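You operate a simulated robot arm through the tools that you are given. There is no shell and no other tool.

You run a simulated robot arm. Do the job below in one go: nothing can be reset, and whatever is moved stays where it is left.

TASK
Swap the pad on the clipboard for the LEAK pad.
Fine: it lies in the grey desk drawer, the old pad goes in there; head under the clip; shut clip and drawer. Where these are worked on the way, their far stop is far enough and under half their travel is too little: clip of the clipboard, grey desk drawer.
Where things are to end (x, y in the base frame): pad of forms within 0.06 m of [0.85, -0.11].

Only the result counts: the job must be done as asked and must still hold three seconds after the hand-in. Knocking over, shifting, dropping, spilling or breaking anything else fails it.

THE ROBOT
A 7-joint arm with a fingered hand, fixed in place. Base frame: the origin is at the foot of the arm, x ahead of it, y to its left, z up; the work surface is at about z = 0.8. Readings come in m, degrees, newtons and seconds.
With the tool pointing down near the work surface it reaches from about 0.36 to 0.86 m from the base axis. Its first joint turns from -143.0 to 143.0 degrees. Payload 3 kg.
The tool frame sits at the grasp point between the pads (the TCP): z along the fingers, y along the line on which they close. The tips reach 0.026 m beyond it. Largest opening 0.148 m; the body of the gripper starts 0.073 m behind the TCP. The gripper is a hand of 3 fingers: y runs from the thumb to the fingers, the wrist lies at [0, 0, -0.229] in the tool frame, and closing takes about 1.5 s.
Orientation is that of the tool frame in the base frame, as a unit quaternion [w, x, y, z]. With the fingers straight down and closing along the base's y, the tool's x points along the base's -x, its y along +y and its z along -z.

THE INTERFACE
- The arm moves only by the tool drive_tool. Its argument "moves" is text: rows parted by semicolons, each of 7 numbers parted by spaces: the turn, a rotation vector about the base's x, y, z in degrees, then the shift along the base's x, y, z in m, then the closure, from 0 (fully open) to 1 (shut). In form: rx ry rz dx dy dz hand; .... A call has 1 to 20 rows; each row is the pose to reach, as a shift and turn from the pose commanded when the call began. A row lasts 0.2 s, in which the tool goes at most 0.05 m and 8.6 degrees; a call with a longer step from one row to the next is refused whole, and so is a gripper value outside its range. Where a pose cannot be reached the arm comes as near as it can. A force on the tool above 40 N (or 10 N above the force at the start of the call, whichever is more), or a blocked arm, ends the call early, and 0.2 s more pass. Each finger travels about 0.153 m/s and halts on what it meets, pressing with about 27 N; the grip force reading is that of the motor and also rises with nothing between the fingers. The clock runs only during rows and for 0.2 s after the last one: add rows that repeat a pose to give the fingers time. The reply holds the time, the measured pose of the TCP, the force on the tool along the base axes, the opening and the grip force, in the units named above and with some noise, with the torque about the TCP (base axes, N m) and any sound that the robot's microphone picked up.
- Cameras (640 x 400 px; columns grow to the right, rows downward): "scene" is fixed at [0.2331, -0.4962, 1.5341]; the picture's right is [0.66, -0.75, 0.00], its down [-0.56, -0.49, -0.67] and it looks along [0.50, 0.44, -0.74] (base axes); focal length 310 px, centre (320, 200). "wrist" rides on the gripper at [0.068, -0.039, -0.09] in the tool frame; the picture's right is [0.50, 0.87, 0.00], its down [-0.66, 0.38, -0.65] and it looks along [-0.57, 0.33, 0.76] (tool axes); focal length 222 px, centre (320, 200). There is no depth. A picture from a camera that has moved, and an enlarged one, comes with that camera's place and axes in the base frame and with its lens. The place of the scene camera against the robot may be out by one fixed shift of up to 0.025 m in any direction.
- capture(camera): a new picture of that camera. It takes no simulated time.
- move_column(by): slides the trunk up (or, below 0, down) by that many m; the arm rides with it, the base frame stays. It gives what a move gives, with no picture.
- preshape(shape): the hand has 3 fingers and takes this shape, open, in about a second: jaw (thumb against the fingers, like two jaws); tri (thumb and two fingers); tip (a fingertip pinch); poke (one finger out to press); point (the index stretched); flat (the hand flat); cup (the hand cupped); fist (a fist). The gripper value then closes the fingers along that shape, each until it touches; the sizes above hold for jaw. It gives what a move gives, with no picture.
- enlarge(camera, box): a new picture of the part [left, top, right, bottom] of that camera's present view, enlarged. It takes no simulated time.
- close_job(): hands the job in; it is judged then, once.

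Nothing tells you positions but the pictures and the camera data. Unless the task says otherwise, let go and move clear before handing in.

The tools are called after "Request:" as a command line: name --argument value ..., lists and objects as JSON in quotes. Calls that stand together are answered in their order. drive_tool: Moves the arm, as the interface text tells. Its arguments: {"type":"object","properties":{"moves":{"type":"string"}},"required":["moves"]} The other tools are called the same way: move_column (by) slides the trunk up or down; preshape (shape) gives the hand a shape; capture (camera) takes a picture; enlarge (camera, box) takes an enlarged picture of a part of a camera's view; close_job () hands the job in.

At the start:

```text
clock: 0.0
eef_pos: [0.7446, 0.1221, 1.0401]
tcp_rot: [0.001, 0.001, 1.0, 0.0]
force: [0.9, -1.0, -0.5]
torque: [0.01, 0.03, -0.02]
width: 0.1481
grasp_force: 0.0
shape: jaw
trunk travel left (down, up): [-0.741, 0.149]
```

scene: 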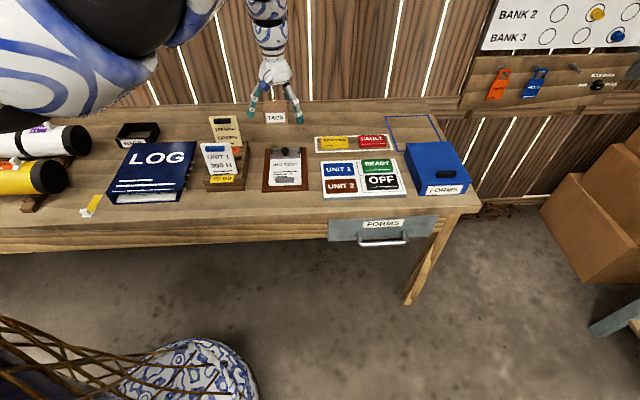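
wrist: 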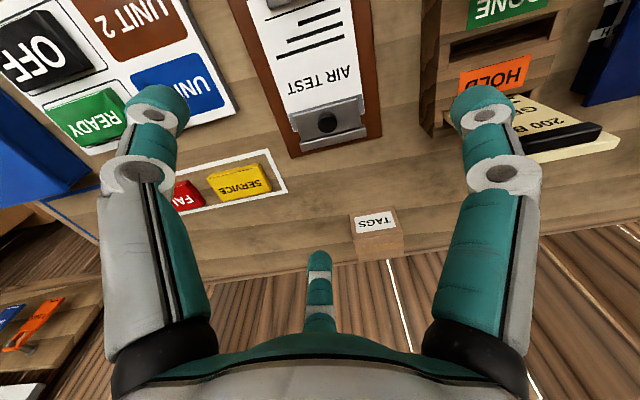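

I see a bench with a clipboard (AIR TEST pad) near the middle, a grey drawer labelled FORMS under the bench edge, and a blue FORMS box on the right. I'll take closer pictures before moving anything.

Request:
enlarge --camera "scene" --box '[240, 120, 340, 220]'

Request:
enlarge --camera "scene" --box '[300, 170, 480, 282]'

Request:
enlarge --camera "wrist" --box '[220, 0, 420, 170]'

Request:
enlarge --camera "scene" --box '[180, 80, 480, 280]'

```text
4.00 times, centred on (290, 170) of scene
camera zoom: at [0.2331, -0.4962, 1.5341], right [0.66, -0.75, 0.0], down [-0.56, -0.49, -0.67], along [0.5, 0.44, -0.74], focal length 1240 px, centre (440, 320)
```

zoom: 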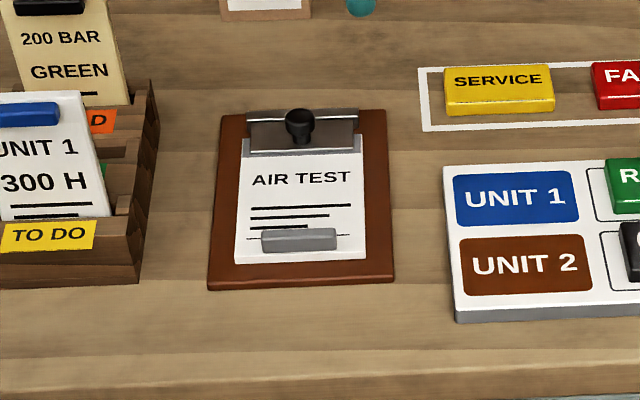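

```text
3.56 times, centred on (390, 226) of scene
camera zoom: at [0.2331, -0.4962, 1.5341], right [0.66, -0.75, 0.0], down [-0.56, -0.49, -0.67], along [0.5, 0.44, -0.74], focal length 1102 px, centre (71, 108)
```

zoom: 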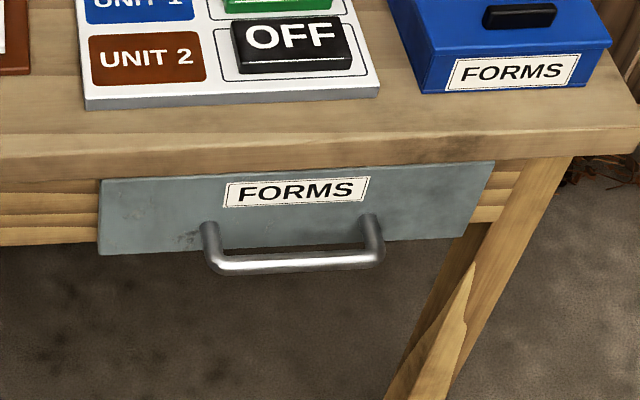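

```text
2.35 times, centred on (320, 85) of wrist
camera zoom: at [0.6762, 0.0831, 1.1298], right [-0.5, 0.87, 0.0], down [0.66, 0.38, 0.65], along [0.57, 0.33, -0.76], focal length 523 px, centre (320, 471)
```

zoom: 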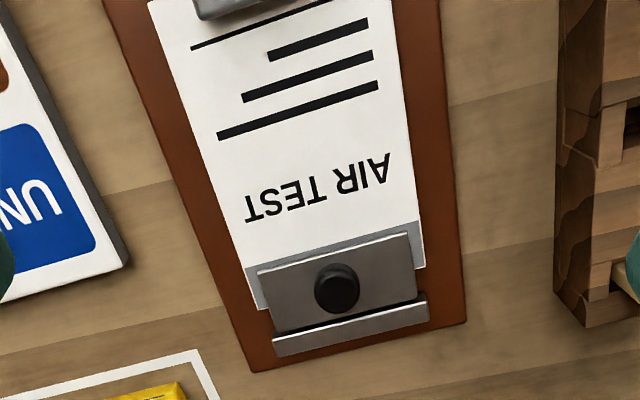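

```text
2.00 times, centred on (330, 180) of scene
camera zoom: at [0.2331, -0.4962, 1.5341], right [0.66, -0.75, 0.0], down [-0.56, -0.49, -0.67], along [0.5, 0.44, -0.74], focal length 620 px, centre (300, 240)
```

zoom: 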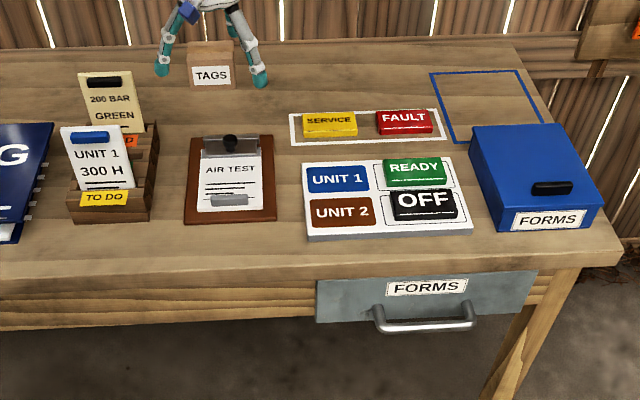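

The clipboard looks turned about 45 degrees to the base, centred near (0.74, 0.11). The drawer handle is near (0.74, -0.30, 0.73) and opens toward (-x, -y). I'll move the hand, staying high, to a spot in front of the drawer and look with the wrist camera.

Request:
drive_tool --moves "0 0 0 -0.015 -0.044 0 0; 0 0 0 -0.03 -0.088 0 0; 0 0 0 -0.045 -0.132 0 0; 0 0 0 -0.06 -0.176 0 0; 0 0 0 -0.075 -0.22 0 0; 0 0 0 -0.09 -0.264 0 0; 0 0 0 -0.105 -0.308 0 0; 0 0 0 -0.12 -0.352 0 0; 0 0 0 -0.135 -0.396 0 0; 0 0 0 -0.15 -0.44 0 0; 0 0 0 -0.165 -0.484 0 0; 0 0 0 -0.18 -0.528 0 0; 0 0 0 -0.195 -0.572 0 0; 0 0 0 -0.195 -0.572 0 0"

Request:
capture --camera "wrist"

Request:
capture --camera "scene"

```text
clock: 3.0
eef_pos: [0.6676, -0.515, 0.9422]
tcp_rot: [0.001, 0.0, 1.0, 0.0]
force: [0.5, -0.4, -0.2]
torque: [-0.01, 0.0, -0.01]
width: 0.148
grasp_force: 0.0
shape: jaw
out of reach, approached as far as the arm can: row 1, 2, 3, 4, 5, 6, 7, 8, 9, 10, 11, 12, 13, 14
trunk travel left (down, up): [-0.741, 0.149]
```

```text
taken
camera wrist: at [0.5998, -0.5558, 1.0318], right [-0.5, 0.87, 0.0], down [0.66, 0.38, 0.65], along [0.57, 0.33, -0.76], focal length 222 px, centre (320, 200)
```

wrist: 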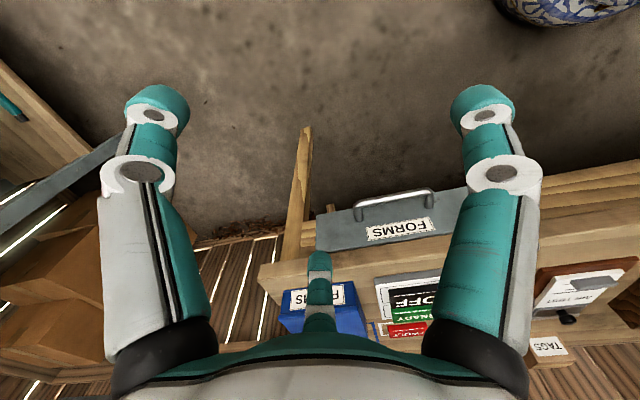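

```text
taken
```

scene: 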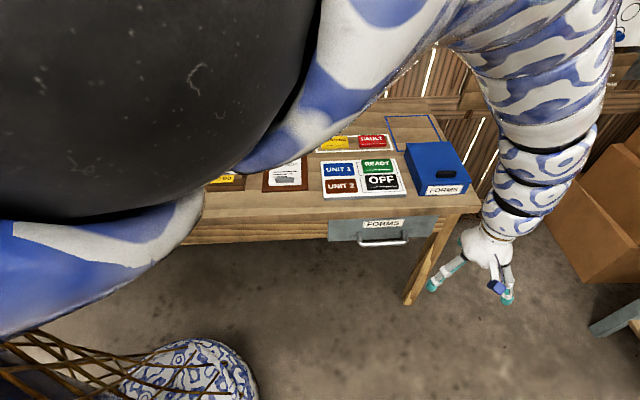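

The arm could not hold that height at the smaller radius and ended at (0.67, -0.515, 0.94), clear of everything. The wrist view shows the drawer front and handle, so I'll enlarge it to measure.

Request:
enlarge --camera "wrist" --box '[250, 160, 490, 310]'

Request:
enlarge --camera "scene" --box '[300, 170, 560, 320]'

```text
2.67 times, centred on (370, 235) of wrist
camera zoom: at [0.5998, -0.5558, 1.0318], right [-0.5, 0.87, 0.0], down [0.66, 0.38, 0.65], along [0.57, 0.33, -0.76], focal length 592 px, centre (187, 107)
```

zoom: 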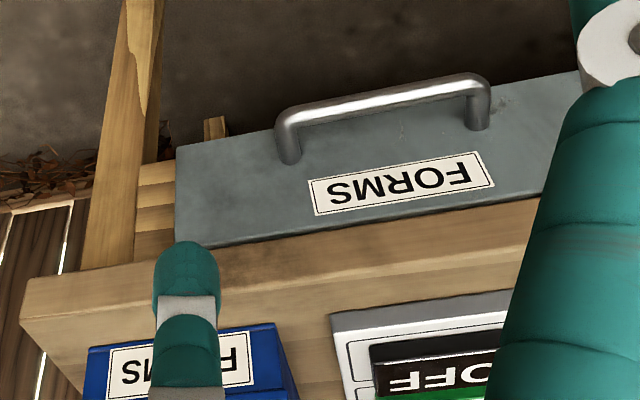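

```text
2.46 times, centred on (430, 245) of scene
camera zoom: at [0.2331, -0.4962, 1.5341], right [0.66, -0.75, 0.0], down [-0.56, -0.49, -0.67], along [0.5, 0.44, -0.74], focal length 763 px, centre (49, 89)
```

zoom: 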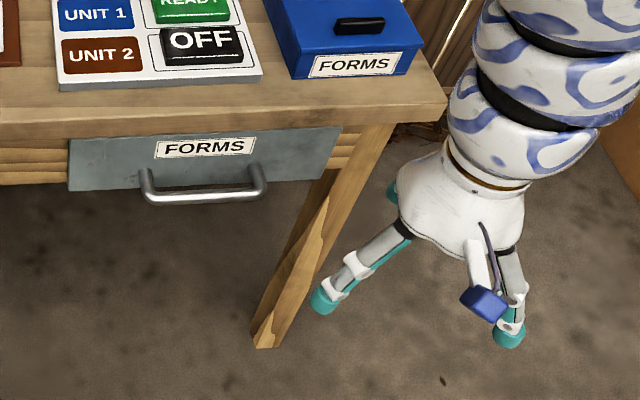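

The drawer face spans z of about 0.66 to 0.76, and the handle bar centre is near (0.77, -0.30, 0.71). Before going near it, I want to see what the fingers look like in the jaw shape and when partly closed.

Request:
drive_tool --moves "0 0 0 0 0 0 0.3; 0 0 0 0 0 0 0.7; 0 0 0 0 0 0 0.7; 0 0 0 0 0 0 0.7; 0 0 0 0 0 0 0.7; 0 0 0 0 0 0 0.7; 0 0 0 0 0 0 0.7"

Request:
capture --camera "wrist"

Request:
enlarge --camera "scene" --box '[400, 200, 560, 320]'

```text
clock: 4.6
eef_pos: [0.6671, -0.5166, 0.941]
tcp_rot: [0.0, -0.001, 1.0, 0.001]
force: [-0.6, -0.4, 0.5]
torque: [-0.01, 0.02, 0.0]
width: 0.0447
grasp_force: 0.0
shape: jaw
trunk travel left (down, up): [-0.741, 0.149]
```

```text
taken
camera wrist: at [0.5991, -0.556, 1.0317], right [-0.5, 0.87, 0.0], down [0.66, 0.38, 0.65], along [0.57, 0.33, -0.76], focal length 222 px, centre (320, 200)
```

wrist: 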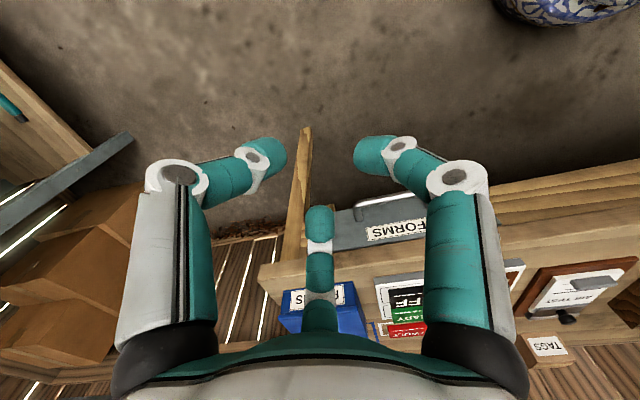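

```text
3.33 times, centred on (480, 260) of scene
camera zoom: at [0.2331, -0.4962, 1.5341], right [0.66, -0.75, 0.0], down [-0.56, -0.49, -0.67], along [0.5, 0.44, -0.74], focal length 1033 px, centre (-213, 0)
```

zoom: 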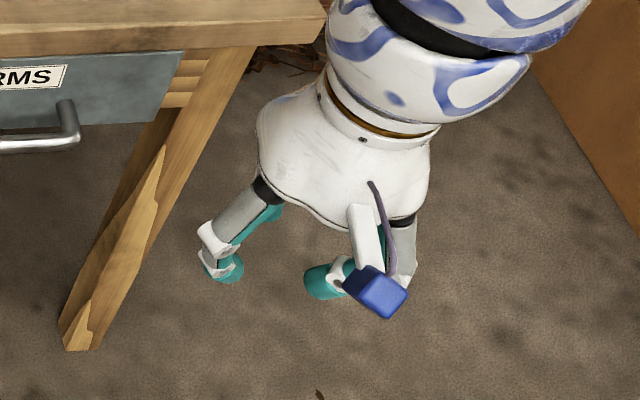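

In jaw shape the thumb sits on tool -y and two fingers spread on +y. I'll test the reach a bit lower and nearer, still well outside the drawer.

Request:
drive_tool --moves "0 0 0 -0.03 0.01 -0.02 0.7; 0 0 0 -0.06 0.02 -0.04 0.7; 0 0 0 -0.08 0.03 -0.06 0.7; 0 0 0 -0.08 0.03 -0.06 0.7"

Request:
capture --camera "scene"

```text
clock: 5.6
eef_pos: [0.6479, -0.5186, 0.9259]
tcp_rot: [0.0, 0.0, 1.0, 0.001]
force: [-0.5, -0.8, 0.0]
torque: [0.01, 0.0, -0.02]
width: 0.0448
grasp_force: 0.1
shape: jaw
out of reach, approached as far as the arm can: row 1, 2, 3, 4
trunk travel left (down, up): [-0.741, 0.149]
```

```text
taken
```

scene: 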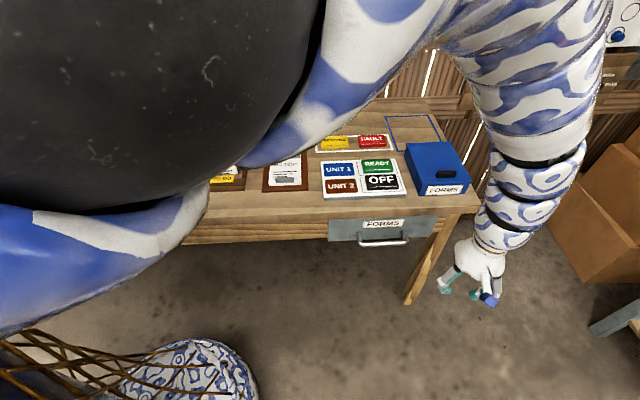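

The inner reach seems to open up lower down, so I'll lower the hand in the free space in front of the desk.

Request:
drive_tool --moves "0 0 0 0 0 -0.04 0.7; 0 0 0 0 0 -0.08 0.7; 0 0 0 0 0 -0.1 0.7; 0 0 0 0 0 -0.1 0.7"

```text
clock: 6.6
eef_pos: [0.6464, -0.5201, 0.8247]
tcp_rot: [0.0, 0.0, 1.0, 0.0]
force: [0.0, 0.3, 0.3]
torque: [-0.02, 0.03, 0.01]
width: 0.0449
grasp_force: 0.2
shape: jaw
trunk travel left (down, up): [-0.741, 0.149]
```

Request:
drive_tool --moves "0 0 0 -0.03 0.03 0 0.7; 0 0 0 -0.06 0.06 0 0.7; 0 0 0 -0.09 0.09 0 0.7; 0 0 0 -0.11 0.11 0 0.7; 0 0 0 -0.11 0.11 0 0.7"

Request:
capture --camera "wrist"

```text
clock: 7.8
eef_pos: [0.5864, -0.4348, 0.7801]
tcp_rot: [-0.001, 0.001, 1.0, 0.001]
force: [0.9, -0.2, 0.0]
torque: [-0.01, -0.01, -0.02]
width: 0.0447
grasp_force: 0.1
shape: jaw
out of reach, approached as far as the arm can: row 2, 3, 4, 5
trunk travel left (down, up): [-0.741, 0.149]
```

```text
taken
camera wrist: at [0.5177, -0.474, 0.8702], right [-0.5, 0.87, 0.0], down [0.66, 0.38, 0.65], along [0.57, 0.33, -0.76], focal length 222 px, centre (320, 200)
```

wrist: 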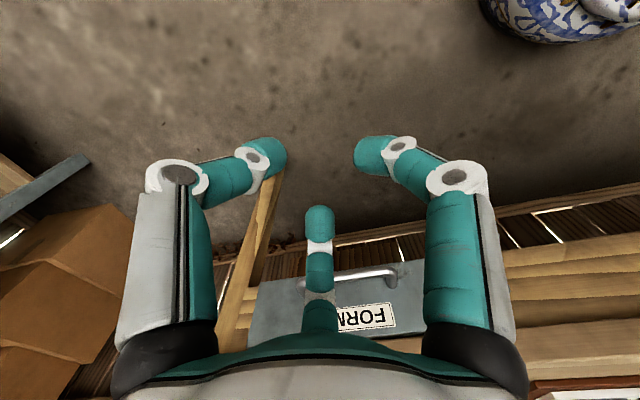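

I'll raise the trunk, which should give the arm more room at the same height. Then I'll check where the hand ends up.

Request:
move_column --by 0.14

Request:
drive_tool --moves "0 0 0 -0.02 0.02 -0.04 0.7; 0 0 0 -0.04 0.04 -0.08 0.7; 0 0 0 -0.06 0.06 -0.1 0.7; 0 0 0 -0.06 0.06 -0.1 0.7"

Request:
capture --camera "scene"

```text
clock: 9.5
eef_pos: [0.5859, -0.4355, 0.9194]
tcp_rot: [-0.001, 0.001, 1.0, 0.001]
force: [-0.2, 0.0, 0.1]
torque: [0.01, -0.02, -0.02]
width: 0.0446
grasp_force: 0.0
shape: jaw
trunk travel left (down, up): [-0.881, 0.009]
```

```text
clock: 10.5
eef_pos: [0.5268, -0.3751, 0.8222]
tcp_rot: [0.0, 0.001, 1.0, 0.0]
force: [-0.8, -0.7, 0.6]
torque: [0.04, -0.02, 0.01]
width: 0.0445
grasp_force: 0.1
shape: jaw
trunk travel left (down, up): [-0.881, 0.009]
```

```text
taken
```

scene: 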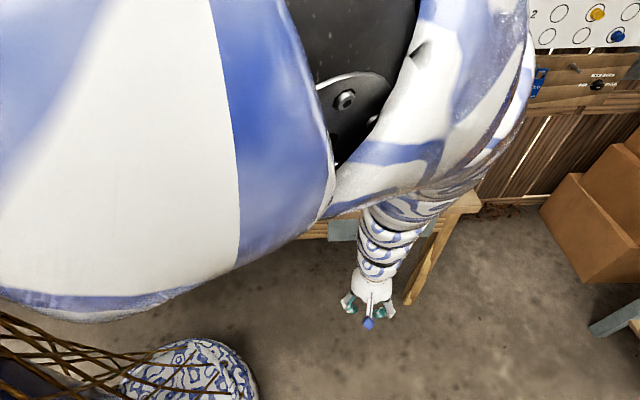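

With the trunk raised the arm reaches this area properly. I'll turn the tool -45 degrees about z so its closing line matches the drawer's pull direction, then look again.

Request:
drive_tool --moves "0 0 -8 0 0 0 0.6; 0 0 -16 0 0 0 0.6; 0 0 -24 0 0 0 0.6; 0 0 -32 0 0 0 0.6; 0 0 -40 0 0 0 0.6; 0 0 -45 0 0 0 0.6; 0 0 -45 0 0 0 0.6"

Request:
capture --camera "wrist"

```text
clock: 12.1
eef_pos: [0.5257, -0.376, 0.8207]
tcp_rot: [0.0, 0.384, 0.923, 0.001]
force: [1.3, 0.7, -0.1]
torque: [0.01, 0.0, 0.01]
width: 0.0589
grasp_force: 0.0
shape: jaw
trunk travel left (down, up): [-0.881, 0.009]
```

```text
taken
camera wrist: at [0.4505, -0.3549, 0.9107], right [0.26, 0.97, 0.0], down [0.73, -0.2, 0.65], along [0.63, -0.17, -0.76], focal length 222 px, centre (320, 200)
```

wrist: 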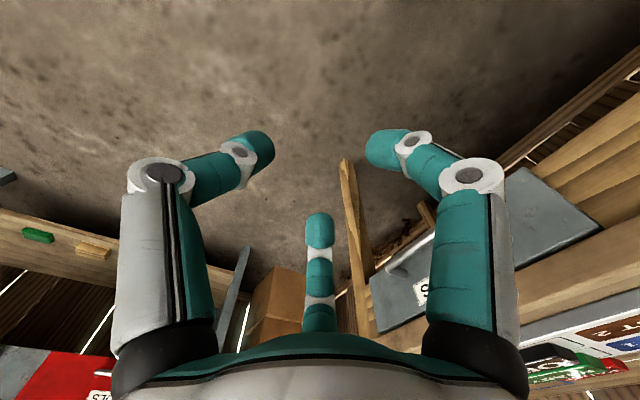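

Next I'll tilt the tool 45 degrees so the fingers point in and down at the drawer, shifting slightly in x.

Request:
drive_tool --moves "5.3 -5.3 0 0.02 0 0 0.6; 10.6 -10.6 0 0.04 0 0 0.6; 15.9 -15.9 0 0.06 0 0 0.6; 21.2 -21.2 0 0.08 0 0 0.6; 26.5 -26.5 0 0.1 0 0 0.6; 31.8 -31.8 0 0.12 0 0 0.6; 31.8 -31.8 0 0.12 0 0 0.6"

Request:
capture --camera "wrist"

Request:
capture --camera "scene"

```text
clock: 13.7
eef_pos: [0.6448, -0.3742, 0.8204]
tcp_rot: [0.146, 0.354, 0.853, 0.354]
force: [-0.3, -0.7, 0.0]
torque: [-0.01, 0.02, -0.03]
width: 0.059
grasp_force: 0.1
shape: jaw
trunk travel left (down, up): [-0.881, 0.009]
```

```text
taken
camera wrist: at [0.5328, -0.3906, 0.8559], right [0.08, 0.79, 0.61], down [0.33, -0.6, 0.73], along [0.94, 0.14, -0.3], focal length 222 px, centre (320, 200)
```

wrist: 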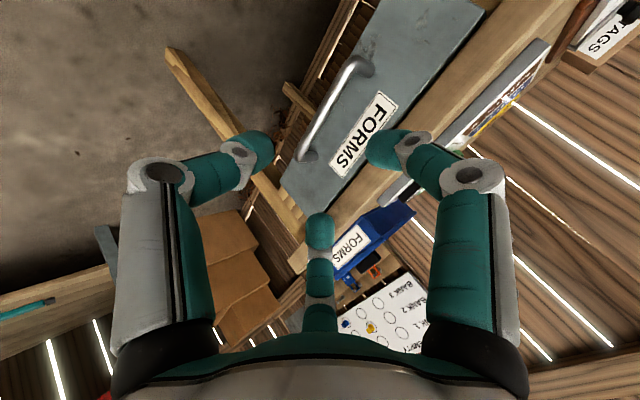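

```text
taken
```

scene: 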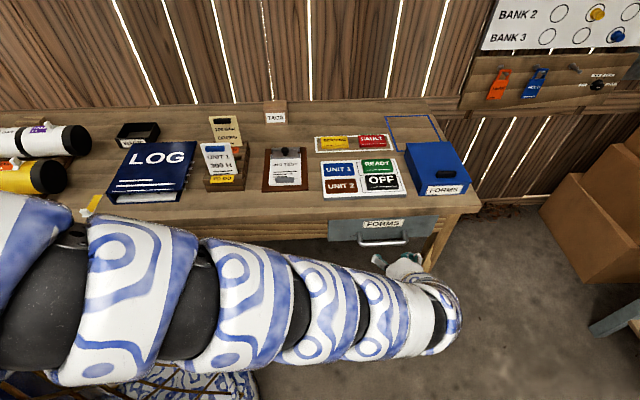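

Request:
enlarge --camera "wrist" --box '[260, 0, 500, 240]'

```text
1.67 times, centred on (380, 120) of wrist
camera zoom: at [0.5328, -0.3906, 0.8559], right [0.08, 0.79, 0.61], down [0.33, -0.6, 0.73], along [0.94, 0.14, -0.3], focal length 370 px, centre (220, 333)
```

zoom: 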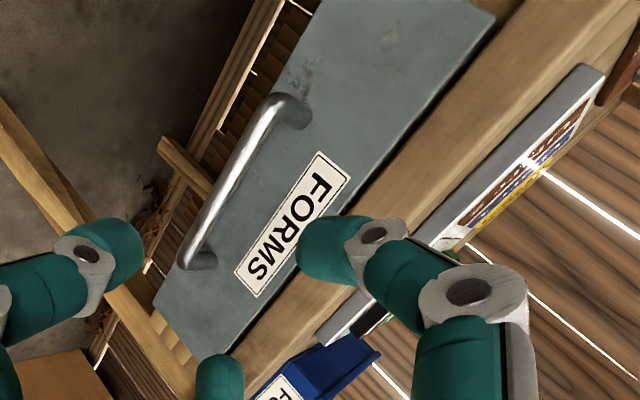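

Triangulating from two wrist views puts the bar centre near (0.783, -0.275, 0.678), about 33 mm in front of the drawer face. I'll flatten the approach to about 25 degrees below horizontal and go to a pre-grasp 8 cm back.

Request:
drive_tool --moves "2.8 -2.8 0 0.017 0.01 -0.022 0.6; 5.6 -5.6 0 0.035 0.019 -0.043 0.6; 8.4 -8.4 0 0.052 0.029 -0.065 0.6; 11.2 -11.2 0 0.07 0.038 -0.086 0.6; 14.14 -14.14 0 0.087 0.048 -0.108 0.6; 14.14 -14.14 0 0.087 0.048 -0.108 0.6"

Request:
capture --camera "wrist"

Request:
enlarge --camera "scene" --box '[300, 170, 500, 300]'

```text
clock: 15.3
eef_pos: [0.7096, -0.3327, 0.8139]
tcp_rot: [0.245, 0.388, 0.751, 0.475]
force: [-0.2, 0.3, -0.8]
torque: [0.02, -0.05, -0.01]
width: 0.0594
grasp_force: 0.1
shape: jaw
out of reach, approached as far as the arm can: row 2, 3, 4, 5, 6
trunk travel left (down, up): [-0.881, 0.009]
stopped in row 6: the arm was blocked; the commanded pose is now the measured one
```

```text
taken
camera wrist: at [0.5902, -0.3347, 0.818], right [0.01, 0.62, 0.78], down [0.03, -0.78, 0.62], along [1.0, 0.02, -0.03], focal length 222 px, centre (320, 200)
```

wrist: 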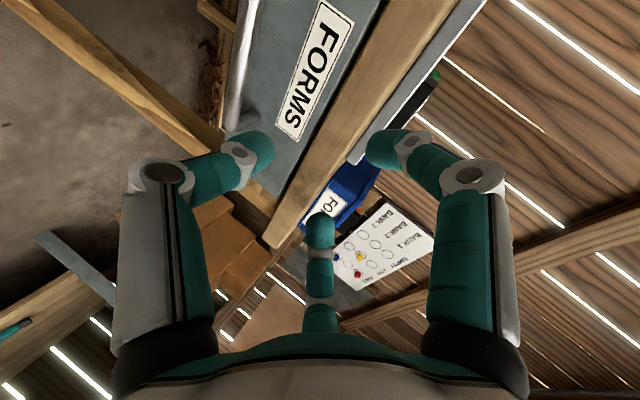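

```text
3.08 times, centred on (400, 235) of scene
camera zoom: at [0.2331, -0.4962, 1.5341], right [0.66, -0.75, 0.0], down [-0.56, -0.49, -0.67], along [0.5, 0.44, -0.74], focal length 954 px, centre (74, 92)
```

zoom: 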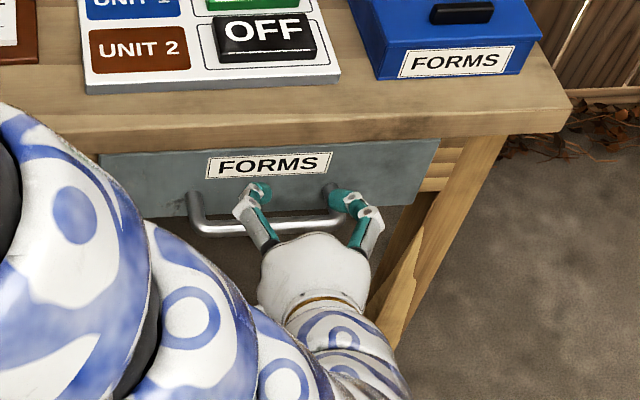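

The arm cannot get low enough in this pose with the trunk raised. The hand is still about 7 cm in front of the bar with nothing touched, so I'll lower the trunk to carry it straight down in free space.

Request:
move_column --by -0.11

Request:
capture --camera "scene"

Request:
capture --camera "wrist"

```text
clock: 16.7
eef_pos: [0.7088, -0.3327, 0.704]
tcp_rot: [0.245, 0.387, 0.751, 0.476]
force: [-0.2, 1.1, 0.1]
torque: [0.02, 0.01, 0.0]
width: 0.0595
grasp_force: 0.1
shape: jaw
trunk travel left (down, up): [-0.771, 0.119]
```

```text
taken
```

scene: 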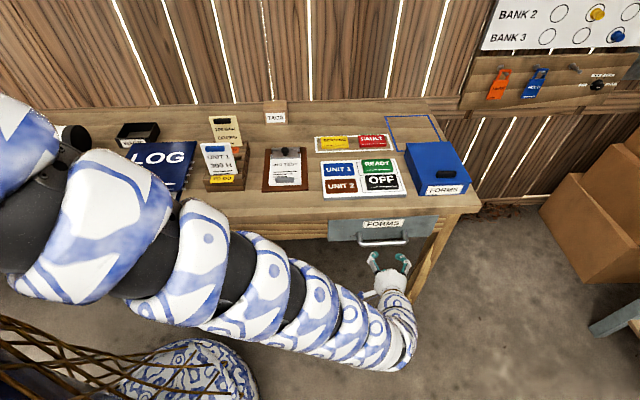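

```text
taken
camera wrist: at [0.5892, -0.3347, 0.7085], right [0.01, 0.62, 0.78], down [0.03, -0.78, 0.62], along [1.0, 0.02, -0.03], focal length 222 px, centre (320, 200)
```

wrist: 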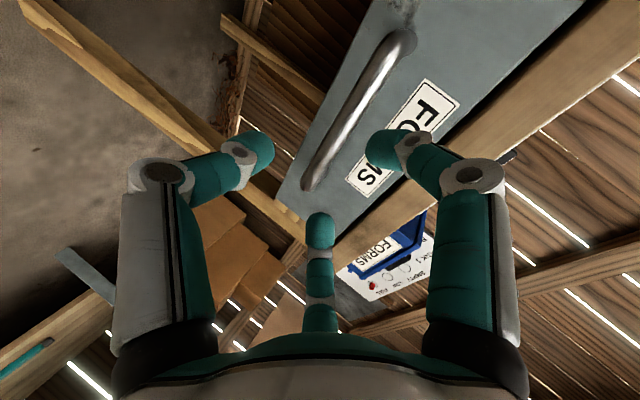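

The forearm stays in front of the bench. I'll correct the yaw by about 9.5 degrees so the fingers face the drawer squarely.

Request:
drive_tool --moves "0 0 5 0 0 0 0.6; 0 0 9.6 0 0 0 0.6; 0 0 9.6 0 0 0 0.6"

Request:
capture --camera "wrist"

```text
clock: 17.5
eef_pos: [0.6865, -0.3121, 0.7274]
tcp_rot: [0.204, 0.323, 0.782, 0.493]
force: [0.6, 0.3, 0.0]
torque: [0.0, -0.01, 0.03]
width: 0.0589
grasp_force: 0.0
shape: jaw
out of reach, approached as far as the arm can: row 1, 2, 3
trunk travel left (down, up): [-0.771, 0.119]
```

```text
taken
camera wrist: at [0.5695, -0.3337, 0.7299], right [-0.09, 0.62, 0.78], down [0.16, -0.77, 0.62], along [0.98, 0.18, -0.03], focal length 222 px, centre (320, 200)
```

wrist: 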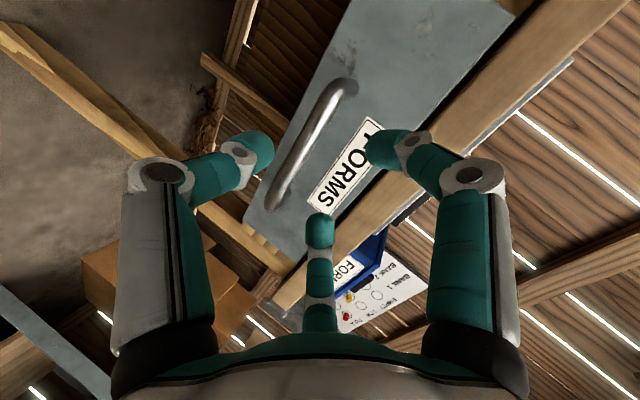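

Request:
move_column --by -0.12

Request:
drive_tool --moves "0 0 0 0.01 -0.005 0.03 0.6; 0 0 0 0.02 -0.01 0.06 0.6; 0 0 0 0.03 -0.014 0.09 0.6; 0 0 0 0.04 -0.014 0.1 0.6; 0 0 0 0.04 -0.014 0.1 0.6"

Request:
capture --camera "wrist"

Request:
capture --camera "scene"

```text
clock: 19.0
eef_pos: [0.6875, -0.3119, 0.6063]
tcp_rot: [0.204, 0.323, 0.781, 0.494]
force: [-0.7, 0.2, -0.2]
torque: [0.0, -0.02, 0.03]
width: 0.0593
grasp_force: 0.1
shape: jaw
trunk travel left (down, up): [-0.651, 0.239]
```

```text
clock: 20.2
eef_pos: [0.7282, -0.3247, 0.7059]
tcp_rot: [0.203, 0.323, 0.781, 0.494]
force: [0.0, -1.1, -0.5]
torque: [-0.01, 0.03, 0.04]
width: 0.0592
grasp_force: 0.1
shape: jaw
trunk travel left (down, up): [-0.651, 0.239]
```

```text
taken
camera wrist: at [0.6108, -0.3471, 0.7093], right [-0.09, 0.61, 0.78], down [0.16, -0.77, 0.62], along [0.98, 0.18, -0.03], focal length 222 px, centre (320, 200)
```

wrist: 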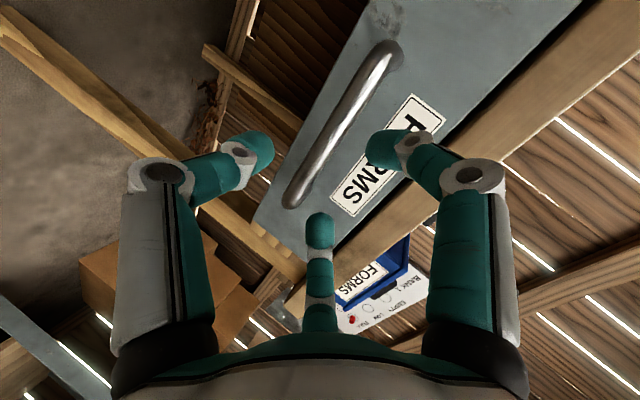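

```text
taken
```

scene: 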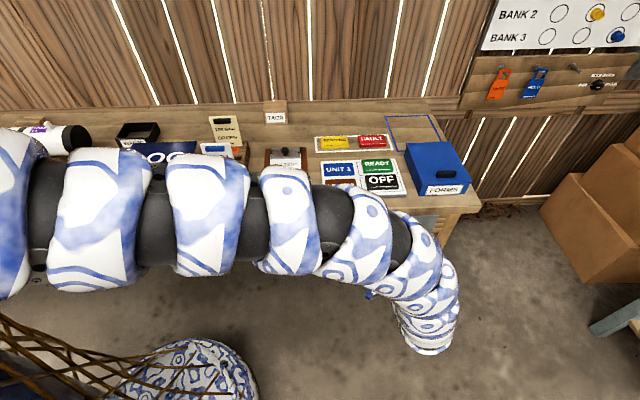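

The pose is now reachable and square to the drawer. I'll advance so the bar sits between the fingertips, then close and check.

Request:
drive_tool --moves "0 0 0 0 0 0 0.7; 0 0 0 0.012 0.011 -0.0055 0.7; 0 0 0 0.024 0.022 -0.011 0.7; 0 0 0 0.036 0.034 -0.0165 0.7; 0 0 0 0.047 0.045 -0.022 0.7; 0 0 0 0.047 0.045 -0.022 0.7"

Request:
capture --camera "wrist"

```text
clock: 21.6
eef_pos: [0.7732, -0.2812, 0.6833]
tcp_rot: [0.204, 0.325, 0.78, 0.494]
force: [-0.4, 0.3, -0.7]
torque: [0.0, -0.01, 0.0]
width: 0.0449
grasp_force: 0.0
shape: jaw
trunk travel left (down, up): [-0.651, 0.239]
```

```text
taken
camera wrist: at [0.6565, -0.3019, 0.687], right [-0.09, 0.61, 0.78], down [0.16, -0.77, 0.62], along [0.98, 0.18, -0.03], focal length 222 px, centre (320, 200)
```

wrist: 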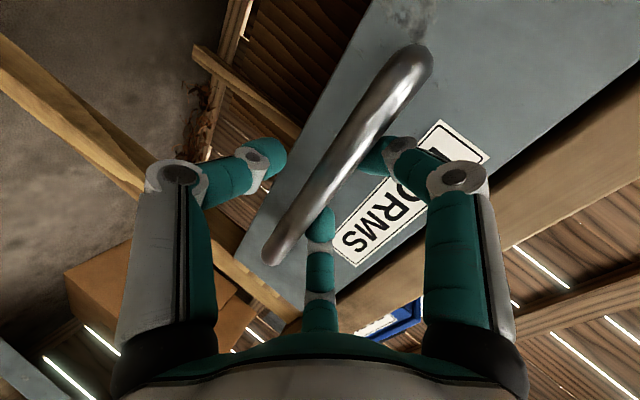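

The bar sits between the thumb (below) and the two fingers (above and behind). I'll close the hand on it.

Request:
drive_tool --moves "0 0 0 0 0 0 0.85; 0 0 0 0 0 0 1; 0 0 0 0 0 0 1; 0 0 0 0 0 0 1; 0 0 0 0 0 0 1"

Request:
capture --camera "wrist"

```text
clock: 22.8
eef_pos: [0.7733, -0.2803, 0.6834]
tcp_rot: [0.203, 0.323, 0.781, 0.494]
force: [-1.9, 0.8, -10.0]
torque: [-0.02, 0.11, -0.04]
width: 0.0093
grasp_force: 27.1
shape: jaw
trunk travel left (down, up): [-0.651, 0.239]
```

```text
taken
camera wrist: at [0.6561, -0.3021, 0.6863], right [-0.09, 0.62, 0.78], down [0.16, -0.77, 0.62], along [0.98, 0.18, -0.03], focal length 222 px, centre (320, 200)
```

wrist: 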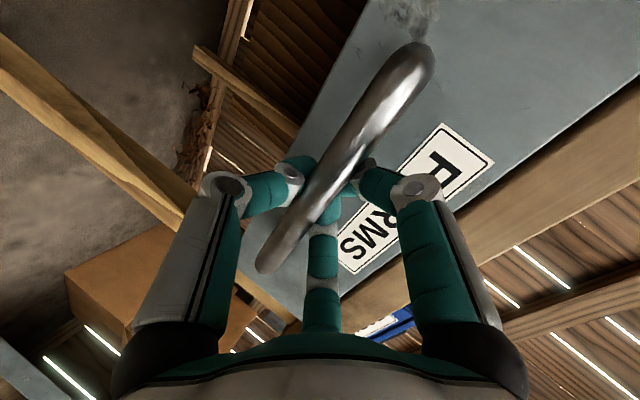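

The grip is on the bar, with a width of 9 mm and 27 N. I'll pull the drawer straight out along (-0.707, -0.707).

Request:
drive_tool --moves "0 0 0 -0.007 -0.007 -0.002 1; 0 0 0 -0.018 -0.018 -0.002 1; 0 0 0 -0.03 -0.03 -0.002 1; 0 0 0 -0.042 -0.042 -0.002 1; 0 0 0 -0.053 -0.053 -0.002 1; 0 0 0 -0.053 -0.053 -0.002 1"

Request:
capture --camera "wrist"

Request:
capture --camera "scene"

```text
clock: 24.2
eef_pos: [0.7231, -0.3353, 0.6816]
tcp_rot: [0.205, 0.323, 0.781, 0.493]
force: [-10.2, 8.2, -8.8]
torque: [0.03, 0.12, 0.0]
width: 0.0082
grasp_force: 26.7
shape: jaw
trunk travel left (down, up): [-0.651, 0.239]
```

```text
taken
camera wrist: at [0.6049, -0.3565, 0.6856], right [-0.09, 0.62, 0.78], down [0.16, -0.77, 0.62], along [0.98, 0.18, -0.03], focal length 222 px, centre (320, 200)
```

wrist: 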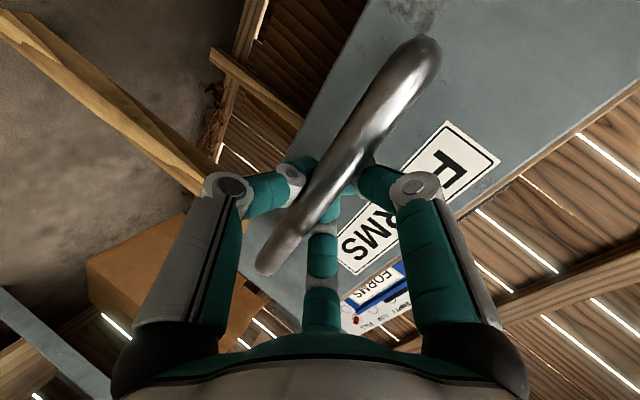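

```text
taken
```

scene: 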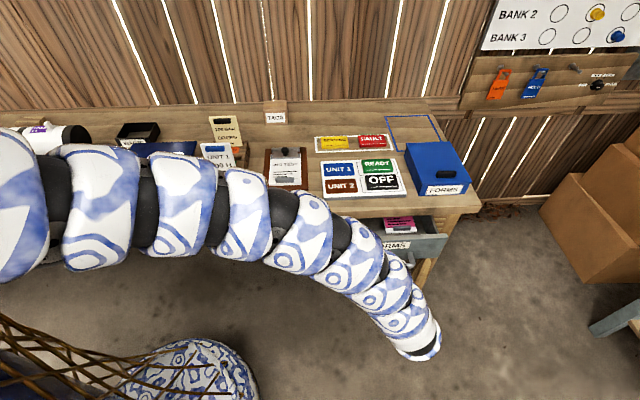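

The drawer is sliding out with the hand, and something pink or magenta shows inside. I'll keep pulling with a small sideways correction.

Request:
drive_tool --moves "0 0 0 -0.014 -0.011 0 1; 0 0 0 -0.027 -0.023 -0.001 1; 0 0 0 -0.04 -0.035 -0.001 1; 0 0 0 -0.052 -0.047 -0.001 1; 0 0 0 -0.064 -0.059 -0.001 1; 0 0 0 -0.076 -0.071 -0.001 1; 0 0 0 -0.088 -0.083 -0.001 1; 0 0 0 -0.088 -0.083 -0.001 1"

Request:
capture --camera "scene"

```text
clock: 26.0
eef_pos: [0.6335, -0.4155, 0.6812]
tcp_rot: [0.203, 0.322, 0.781, 0.495]
force: [-0.3, -0.8, -3.5]
torque: [0.03, 0.02, 0.02]
width: 0.0073
grasp_force: 27.2
shape: jaw
trunk travel left (down, up): [-0.651, 0.239]
```

```text
taken
```

scene: 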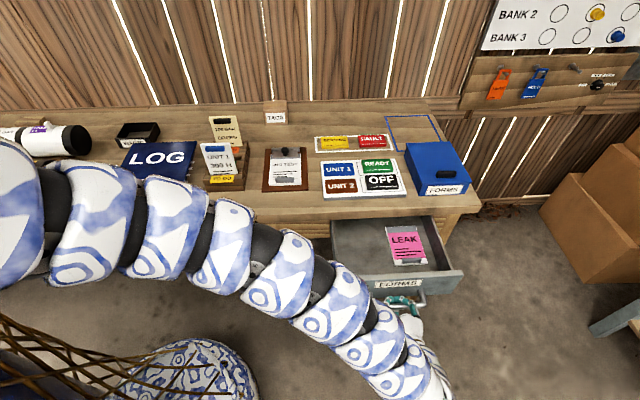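

Request:
capture --camera "wrist"

Request:
enlarge --camera "scene" --box '[310, 190, 480, 320]'

```text
taken
camera wrist: at [0.5155, -0.4381, 0.6839], right [-0.09, 0.61, 0.78], down [0.16, -0.77, 0.62], along [0.98, 0.18, -0.03], focal length 222 px, centre (320, 200)
```

wrist: 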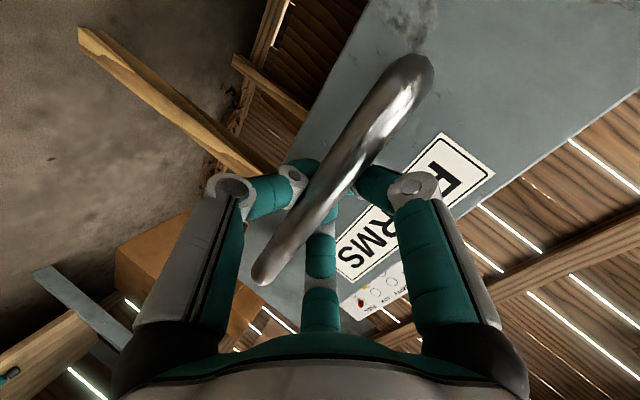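

```text
3.08 times, centred on (395, 255) of scene
camera zoom: at [0.2331, -0.4962, 1.5341], right [0.66, -0.75, 0.0], down [-0.56, -0.49, -0.67], along [0.5, 0.44, -0.74], focal length 954 px, centre (89, 31)
```

zoom: 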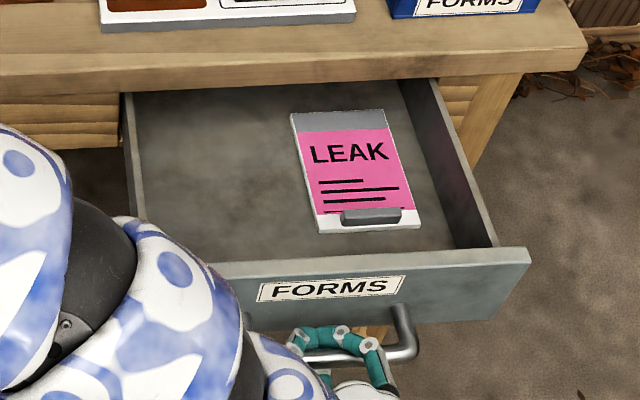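

Request:
drive_tool --moves "0 0 0 -0.011 -0.011 0 1; 0 0 0 -0.022 -0.021 0 1; 0 0 0 -0.033 -0.032 0 1; 0 0 0 -0.044 -0.043 0 1; 0 0 0 -0.055 -0.053 0 1; 0 0 0 -0.055 -0.053 0 1"

Request:
capture --camera "scene"

```text
clock: 27.4
eef_pos: [0.5784, -0.4718, 0.6802]
tcp_rot: [0.205, 0.324, 0.78, 0.495]
force: [-1.9, -1.3, -4.1]
torque: [-0.02, 0.01, 0.01]
width: 0.0072
grasp_force: 26.9
shape: jaw
trunk travel left (down, up): [-0.651, 0.239]
```

```text
taken
```

scene: 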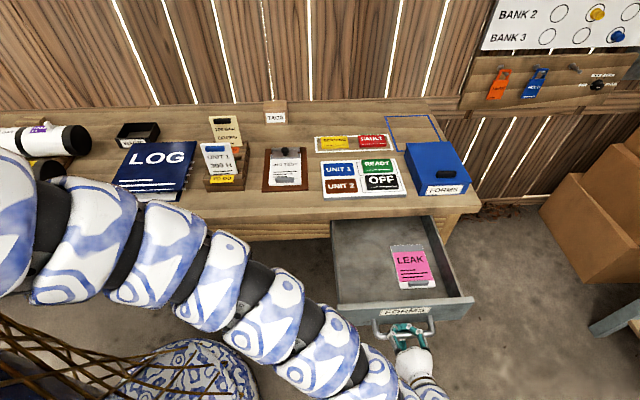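

Request:
drive_tool --moves "0 0 0 -0.01 -0.01 0 1; 0 0 0 -0.02 -0.02 0 1; 0 0 0 -0.03 -0.03 0 1; 0 0 0 -0.04 -0.04 0 1; 0 0 0 -0.04 -0.04 0 1"

Request:
capture --camera "scene"

Request:
capture --camera "wrist"

```text
clock: 28.6
eef_pos: [0.5373, -0.5103, 0.6821]
tcp_rot: [0.204, 0.324, 0.781, 0.494]
force: [-1.9, -2.1, -9.6]
torque: [0.02, 0.01, 0.01]
width: 0.0074
grasp_force: 27.7
shape: jaw
trunk travel left (down, up): [-0.651, 0.239]
```

```text
taken
```

scene: 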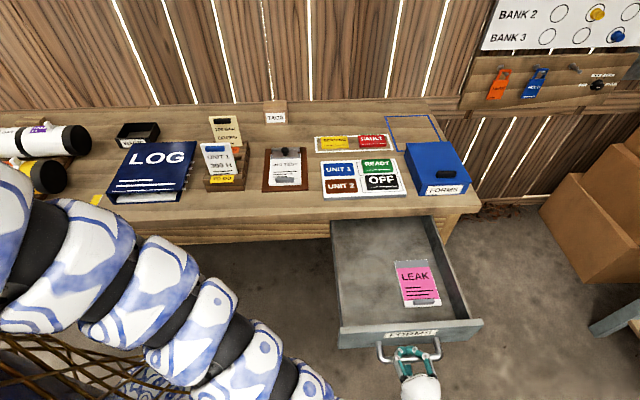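

```text
taken
camera wrist: at [0.4202, -0.5329, 0.6845], right [-0.09, 0.62, 0.78], down [0.16, -0.77, 0.62], along [0.98, 0.18, -0.03], focal length 222 px, centre (320, 200)
```

wrist: 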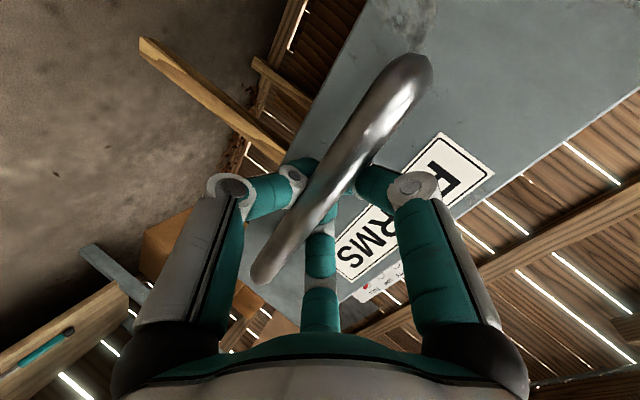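

The drawer is now about 0.33 m out. The LEAK pad lies on its right side with its head toward the bench, and the left side is free. I'll release the handle and back the hand away.

Request:
drive_tool --moves "0 0 0 0 0 0 0.85; 0 0 0 0 0 0 0.7; 0 0 0 0 0 0 0.7; 0 0 0 0 0 0 0.7; 0 0 0 -0.008 -0.008 0.006 0.7; 0 0 0 -0.022 -0.022 0.014 0.7; 0 0 0 -0.04 -0.04 0.026 0.7; 0 0 0 -0.06 -0.06 0.04 0.7; 0 0 0 -0.06 -0.06 0.04 0.7"

Request:
capture --camera "wrist"

Request:
capture --camera "scene"

```text
clock: 30.6
eef_pos: [0.4799, -0.5722, 0.7214]
tcp_rot: [0.205, 0.323, 0.781, 0.494]
force: [-0.4, -0.5, -0.3]
torque: [0.0, 0.02, 0.02]
width: 0.0442
grasp_force: 0.0
shape: jaw
trunk travel left (down, up): [-0.651, 0.239]
```

```text
taken
camera wrist: at [0.362, -0.5944, 0.7246], right [-0.09, 0.62, 0.78], down [0.16, -0.77, 0.62], along [0.98, 0.18, -0.03], focal length 222 px, centre (320, 200)
```

wrist: 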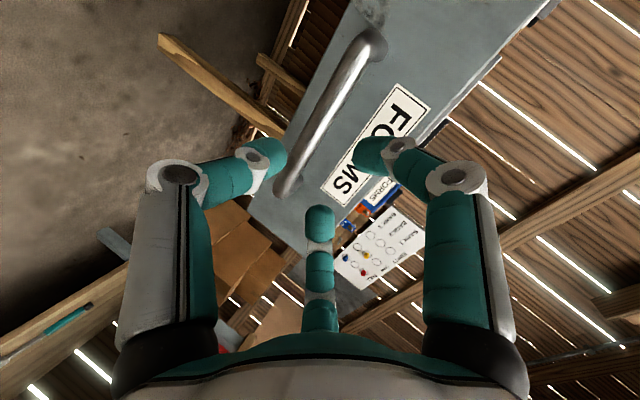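

```text
taken
```

scene: 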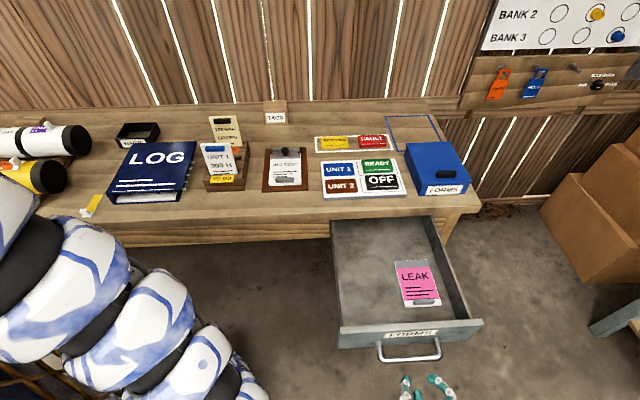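

The handle is free and the drawer stays open. Next I'll raise the trunk and bring the tool back to vertical before going over the clipboard.

Request:
move_column --by 0.22

Request:
drive_tool --moves "-5.3 5.3 0 0.01 0.01 0 0.5; -10.6 10.6 0 0.02 0.02 0 0.5; -15.9 15.9 0 0.03 0.03 0 0.5; -21.2 21.2 0 0.04 0.04 0 0.5; -26.5 26.5 0 0.05 0.05 0 0.5; -31.8 31.8 0 0.06 0.06 0 0.5; -37.1 37.1 0 0.07 0.07 0 0.5; -42.4 42.4 0 0.08 0.08 0 0.5; -45.6 45.6 0 0.08 0.08 0 0.5; -45.6 45.6 0 0.08 0.08 0 0.5"

Request:
capture --camera "wrist"

```text
clock: 32.9
eef_pos: [0.4794, -0.5729, 0.9401]
tcp_rot: [0.204, 0.324, 0.78, 0.495]
force: [-0.3, 0.0, 0.1]
torque: [-0.02, -0.01, 0.03]
width: 0.0441
grasp_force: 0.1
shape: jaw
trunk travel left (down, up): [-0.871, 0.019]
```

```text
clock: 35.1
eef_pos: [0.5593, -0.4917, 0.9418]
tcp_rot: [-0.001, 0.383, 0.924, 0.0]
force: [0.0, 0.5, 0.0]
torque: [0.02, -0.01, -0.01]
width: 0.0737
grasp_force: 0.0
shape: jaw
trunk travel left (down, up): [-0.871, 0.019]
```

```text
taken
camera wrist: at [0.4841, -0.4722, 1.0316], right [0.26, 0.97, 0.0], down [0.73, -0.2, 0.65], along [0.63, -0.17, -0.76], focal length 222 px, centre (320, 200)
```

wrist: 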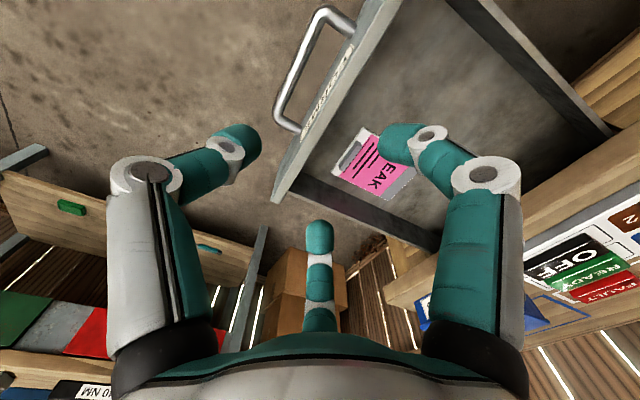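

Request:
enlarge --camera "wrist" --box '[260, 60, 500, 260]'

Request:
enlarge --camera "scene" --box '[320, 200, 500, 370]'

```text
2.00 times, centred on (380, 160) of wrist
camera zoom: at [0.4841, -0.4722, 1.0316], right [0.26, 0.97, 0.0], down [0.73, -0.2, 0.65], along [0.63, -0.17, -0.76], focal length 444 px, centre (200, 280)
```

zoom: 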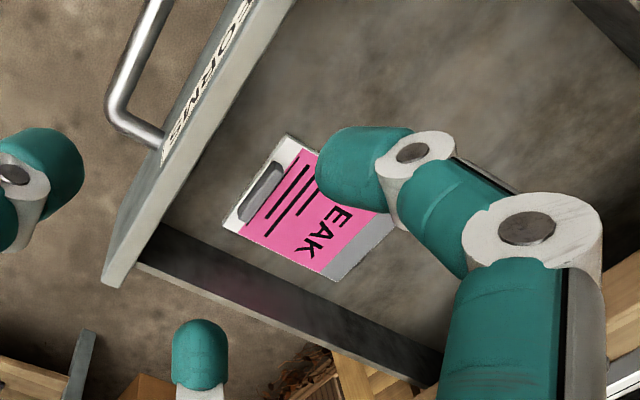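

```text
2.35 times, centred on (410, 285) of scene
camera zoom: at [0.2331, -0.4962, 1.5341], right [0.66, -0.75, 0.0], down [-0.56, -0.49, -0.67], along [0.5, 0.44, -0.74], focal length 730 px, centre (108, 0)
```

zoom: 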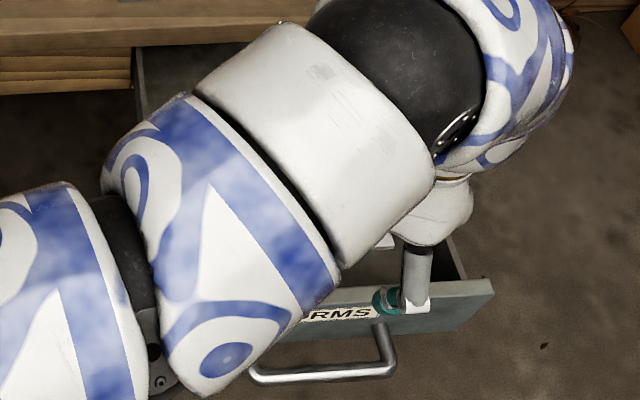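

The tool is vertical again, and I can see the LEAK pad well inside the drawer. Now I'll move high over the bench to the clipboard to study the clip.

Request:
drive_tool --moves "0 0 0 0.0235 0.04 0 0.5; 0 0 0 0.047 0.081 0 0.5; 0 0 0 0.07 0.121 0 0.5; 0 0 0 0.094 0.161 0 0.5; 0 0 0 0.118 0.202 0 0.5; 0 0 0 0.141 0.242 0 0.5; 0 0 0 0.151 0.288 0 0.5; 0 0 0 0.161 0.334 0 0.5; 0 0 0 0.171 0.38 0 0.5; 0 0 0 0.181 0.426 0 0.5; 0 0 0 0.191 0.472 0 0.5; 0 0 0 0.186 0.51 0 0.5; 0 0 0 0.181 0.548 0 0.5; 0 0 0 0.176 0.585 0 0.5; 0 0 0 0.171 0.622 0 0.5; 0 0 0 0.171 0.622 0 0.5"

Request:
capture --camera "wrist"

Request:
capture --camera "scene"

```text
clock: 38.5
eef_pos: [0.7315, 0.1288, 0.9411]
tcp_rot: [0.001, 0.383, 0.924, 0.001]
force: [-0.9, 0.2, 0.7]
torque: [0.02, 0.01, -0.03]
width: 0.0738
grasp_force: 0.1
shape: jaw
trunk travel left (down, up): [-0.871, 0.019]
```

```text
taken
camera wrist: at [0.6558, 0.1486, 1.0316], right [0.26, 0.97, 0.0], down [0.73, -0.2, 0.65], along [0.63, -0.17, -0.76], focal length 222 px, centre (320, 200)
```

wrist: 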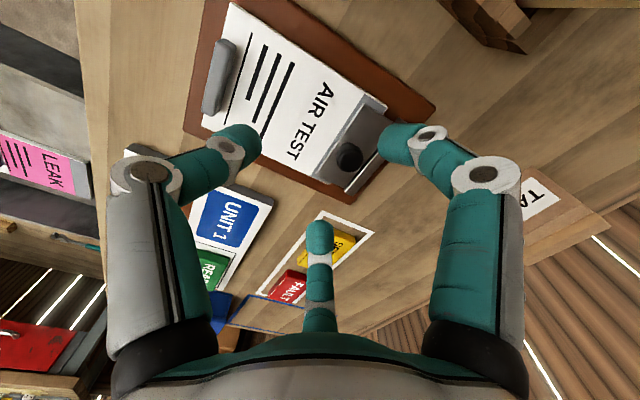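

```text
taken
```

scene: 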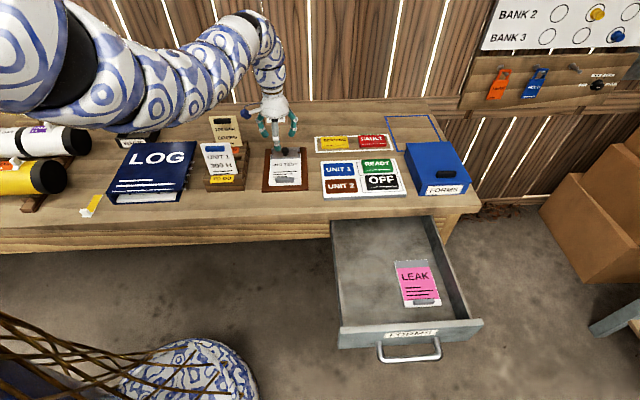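

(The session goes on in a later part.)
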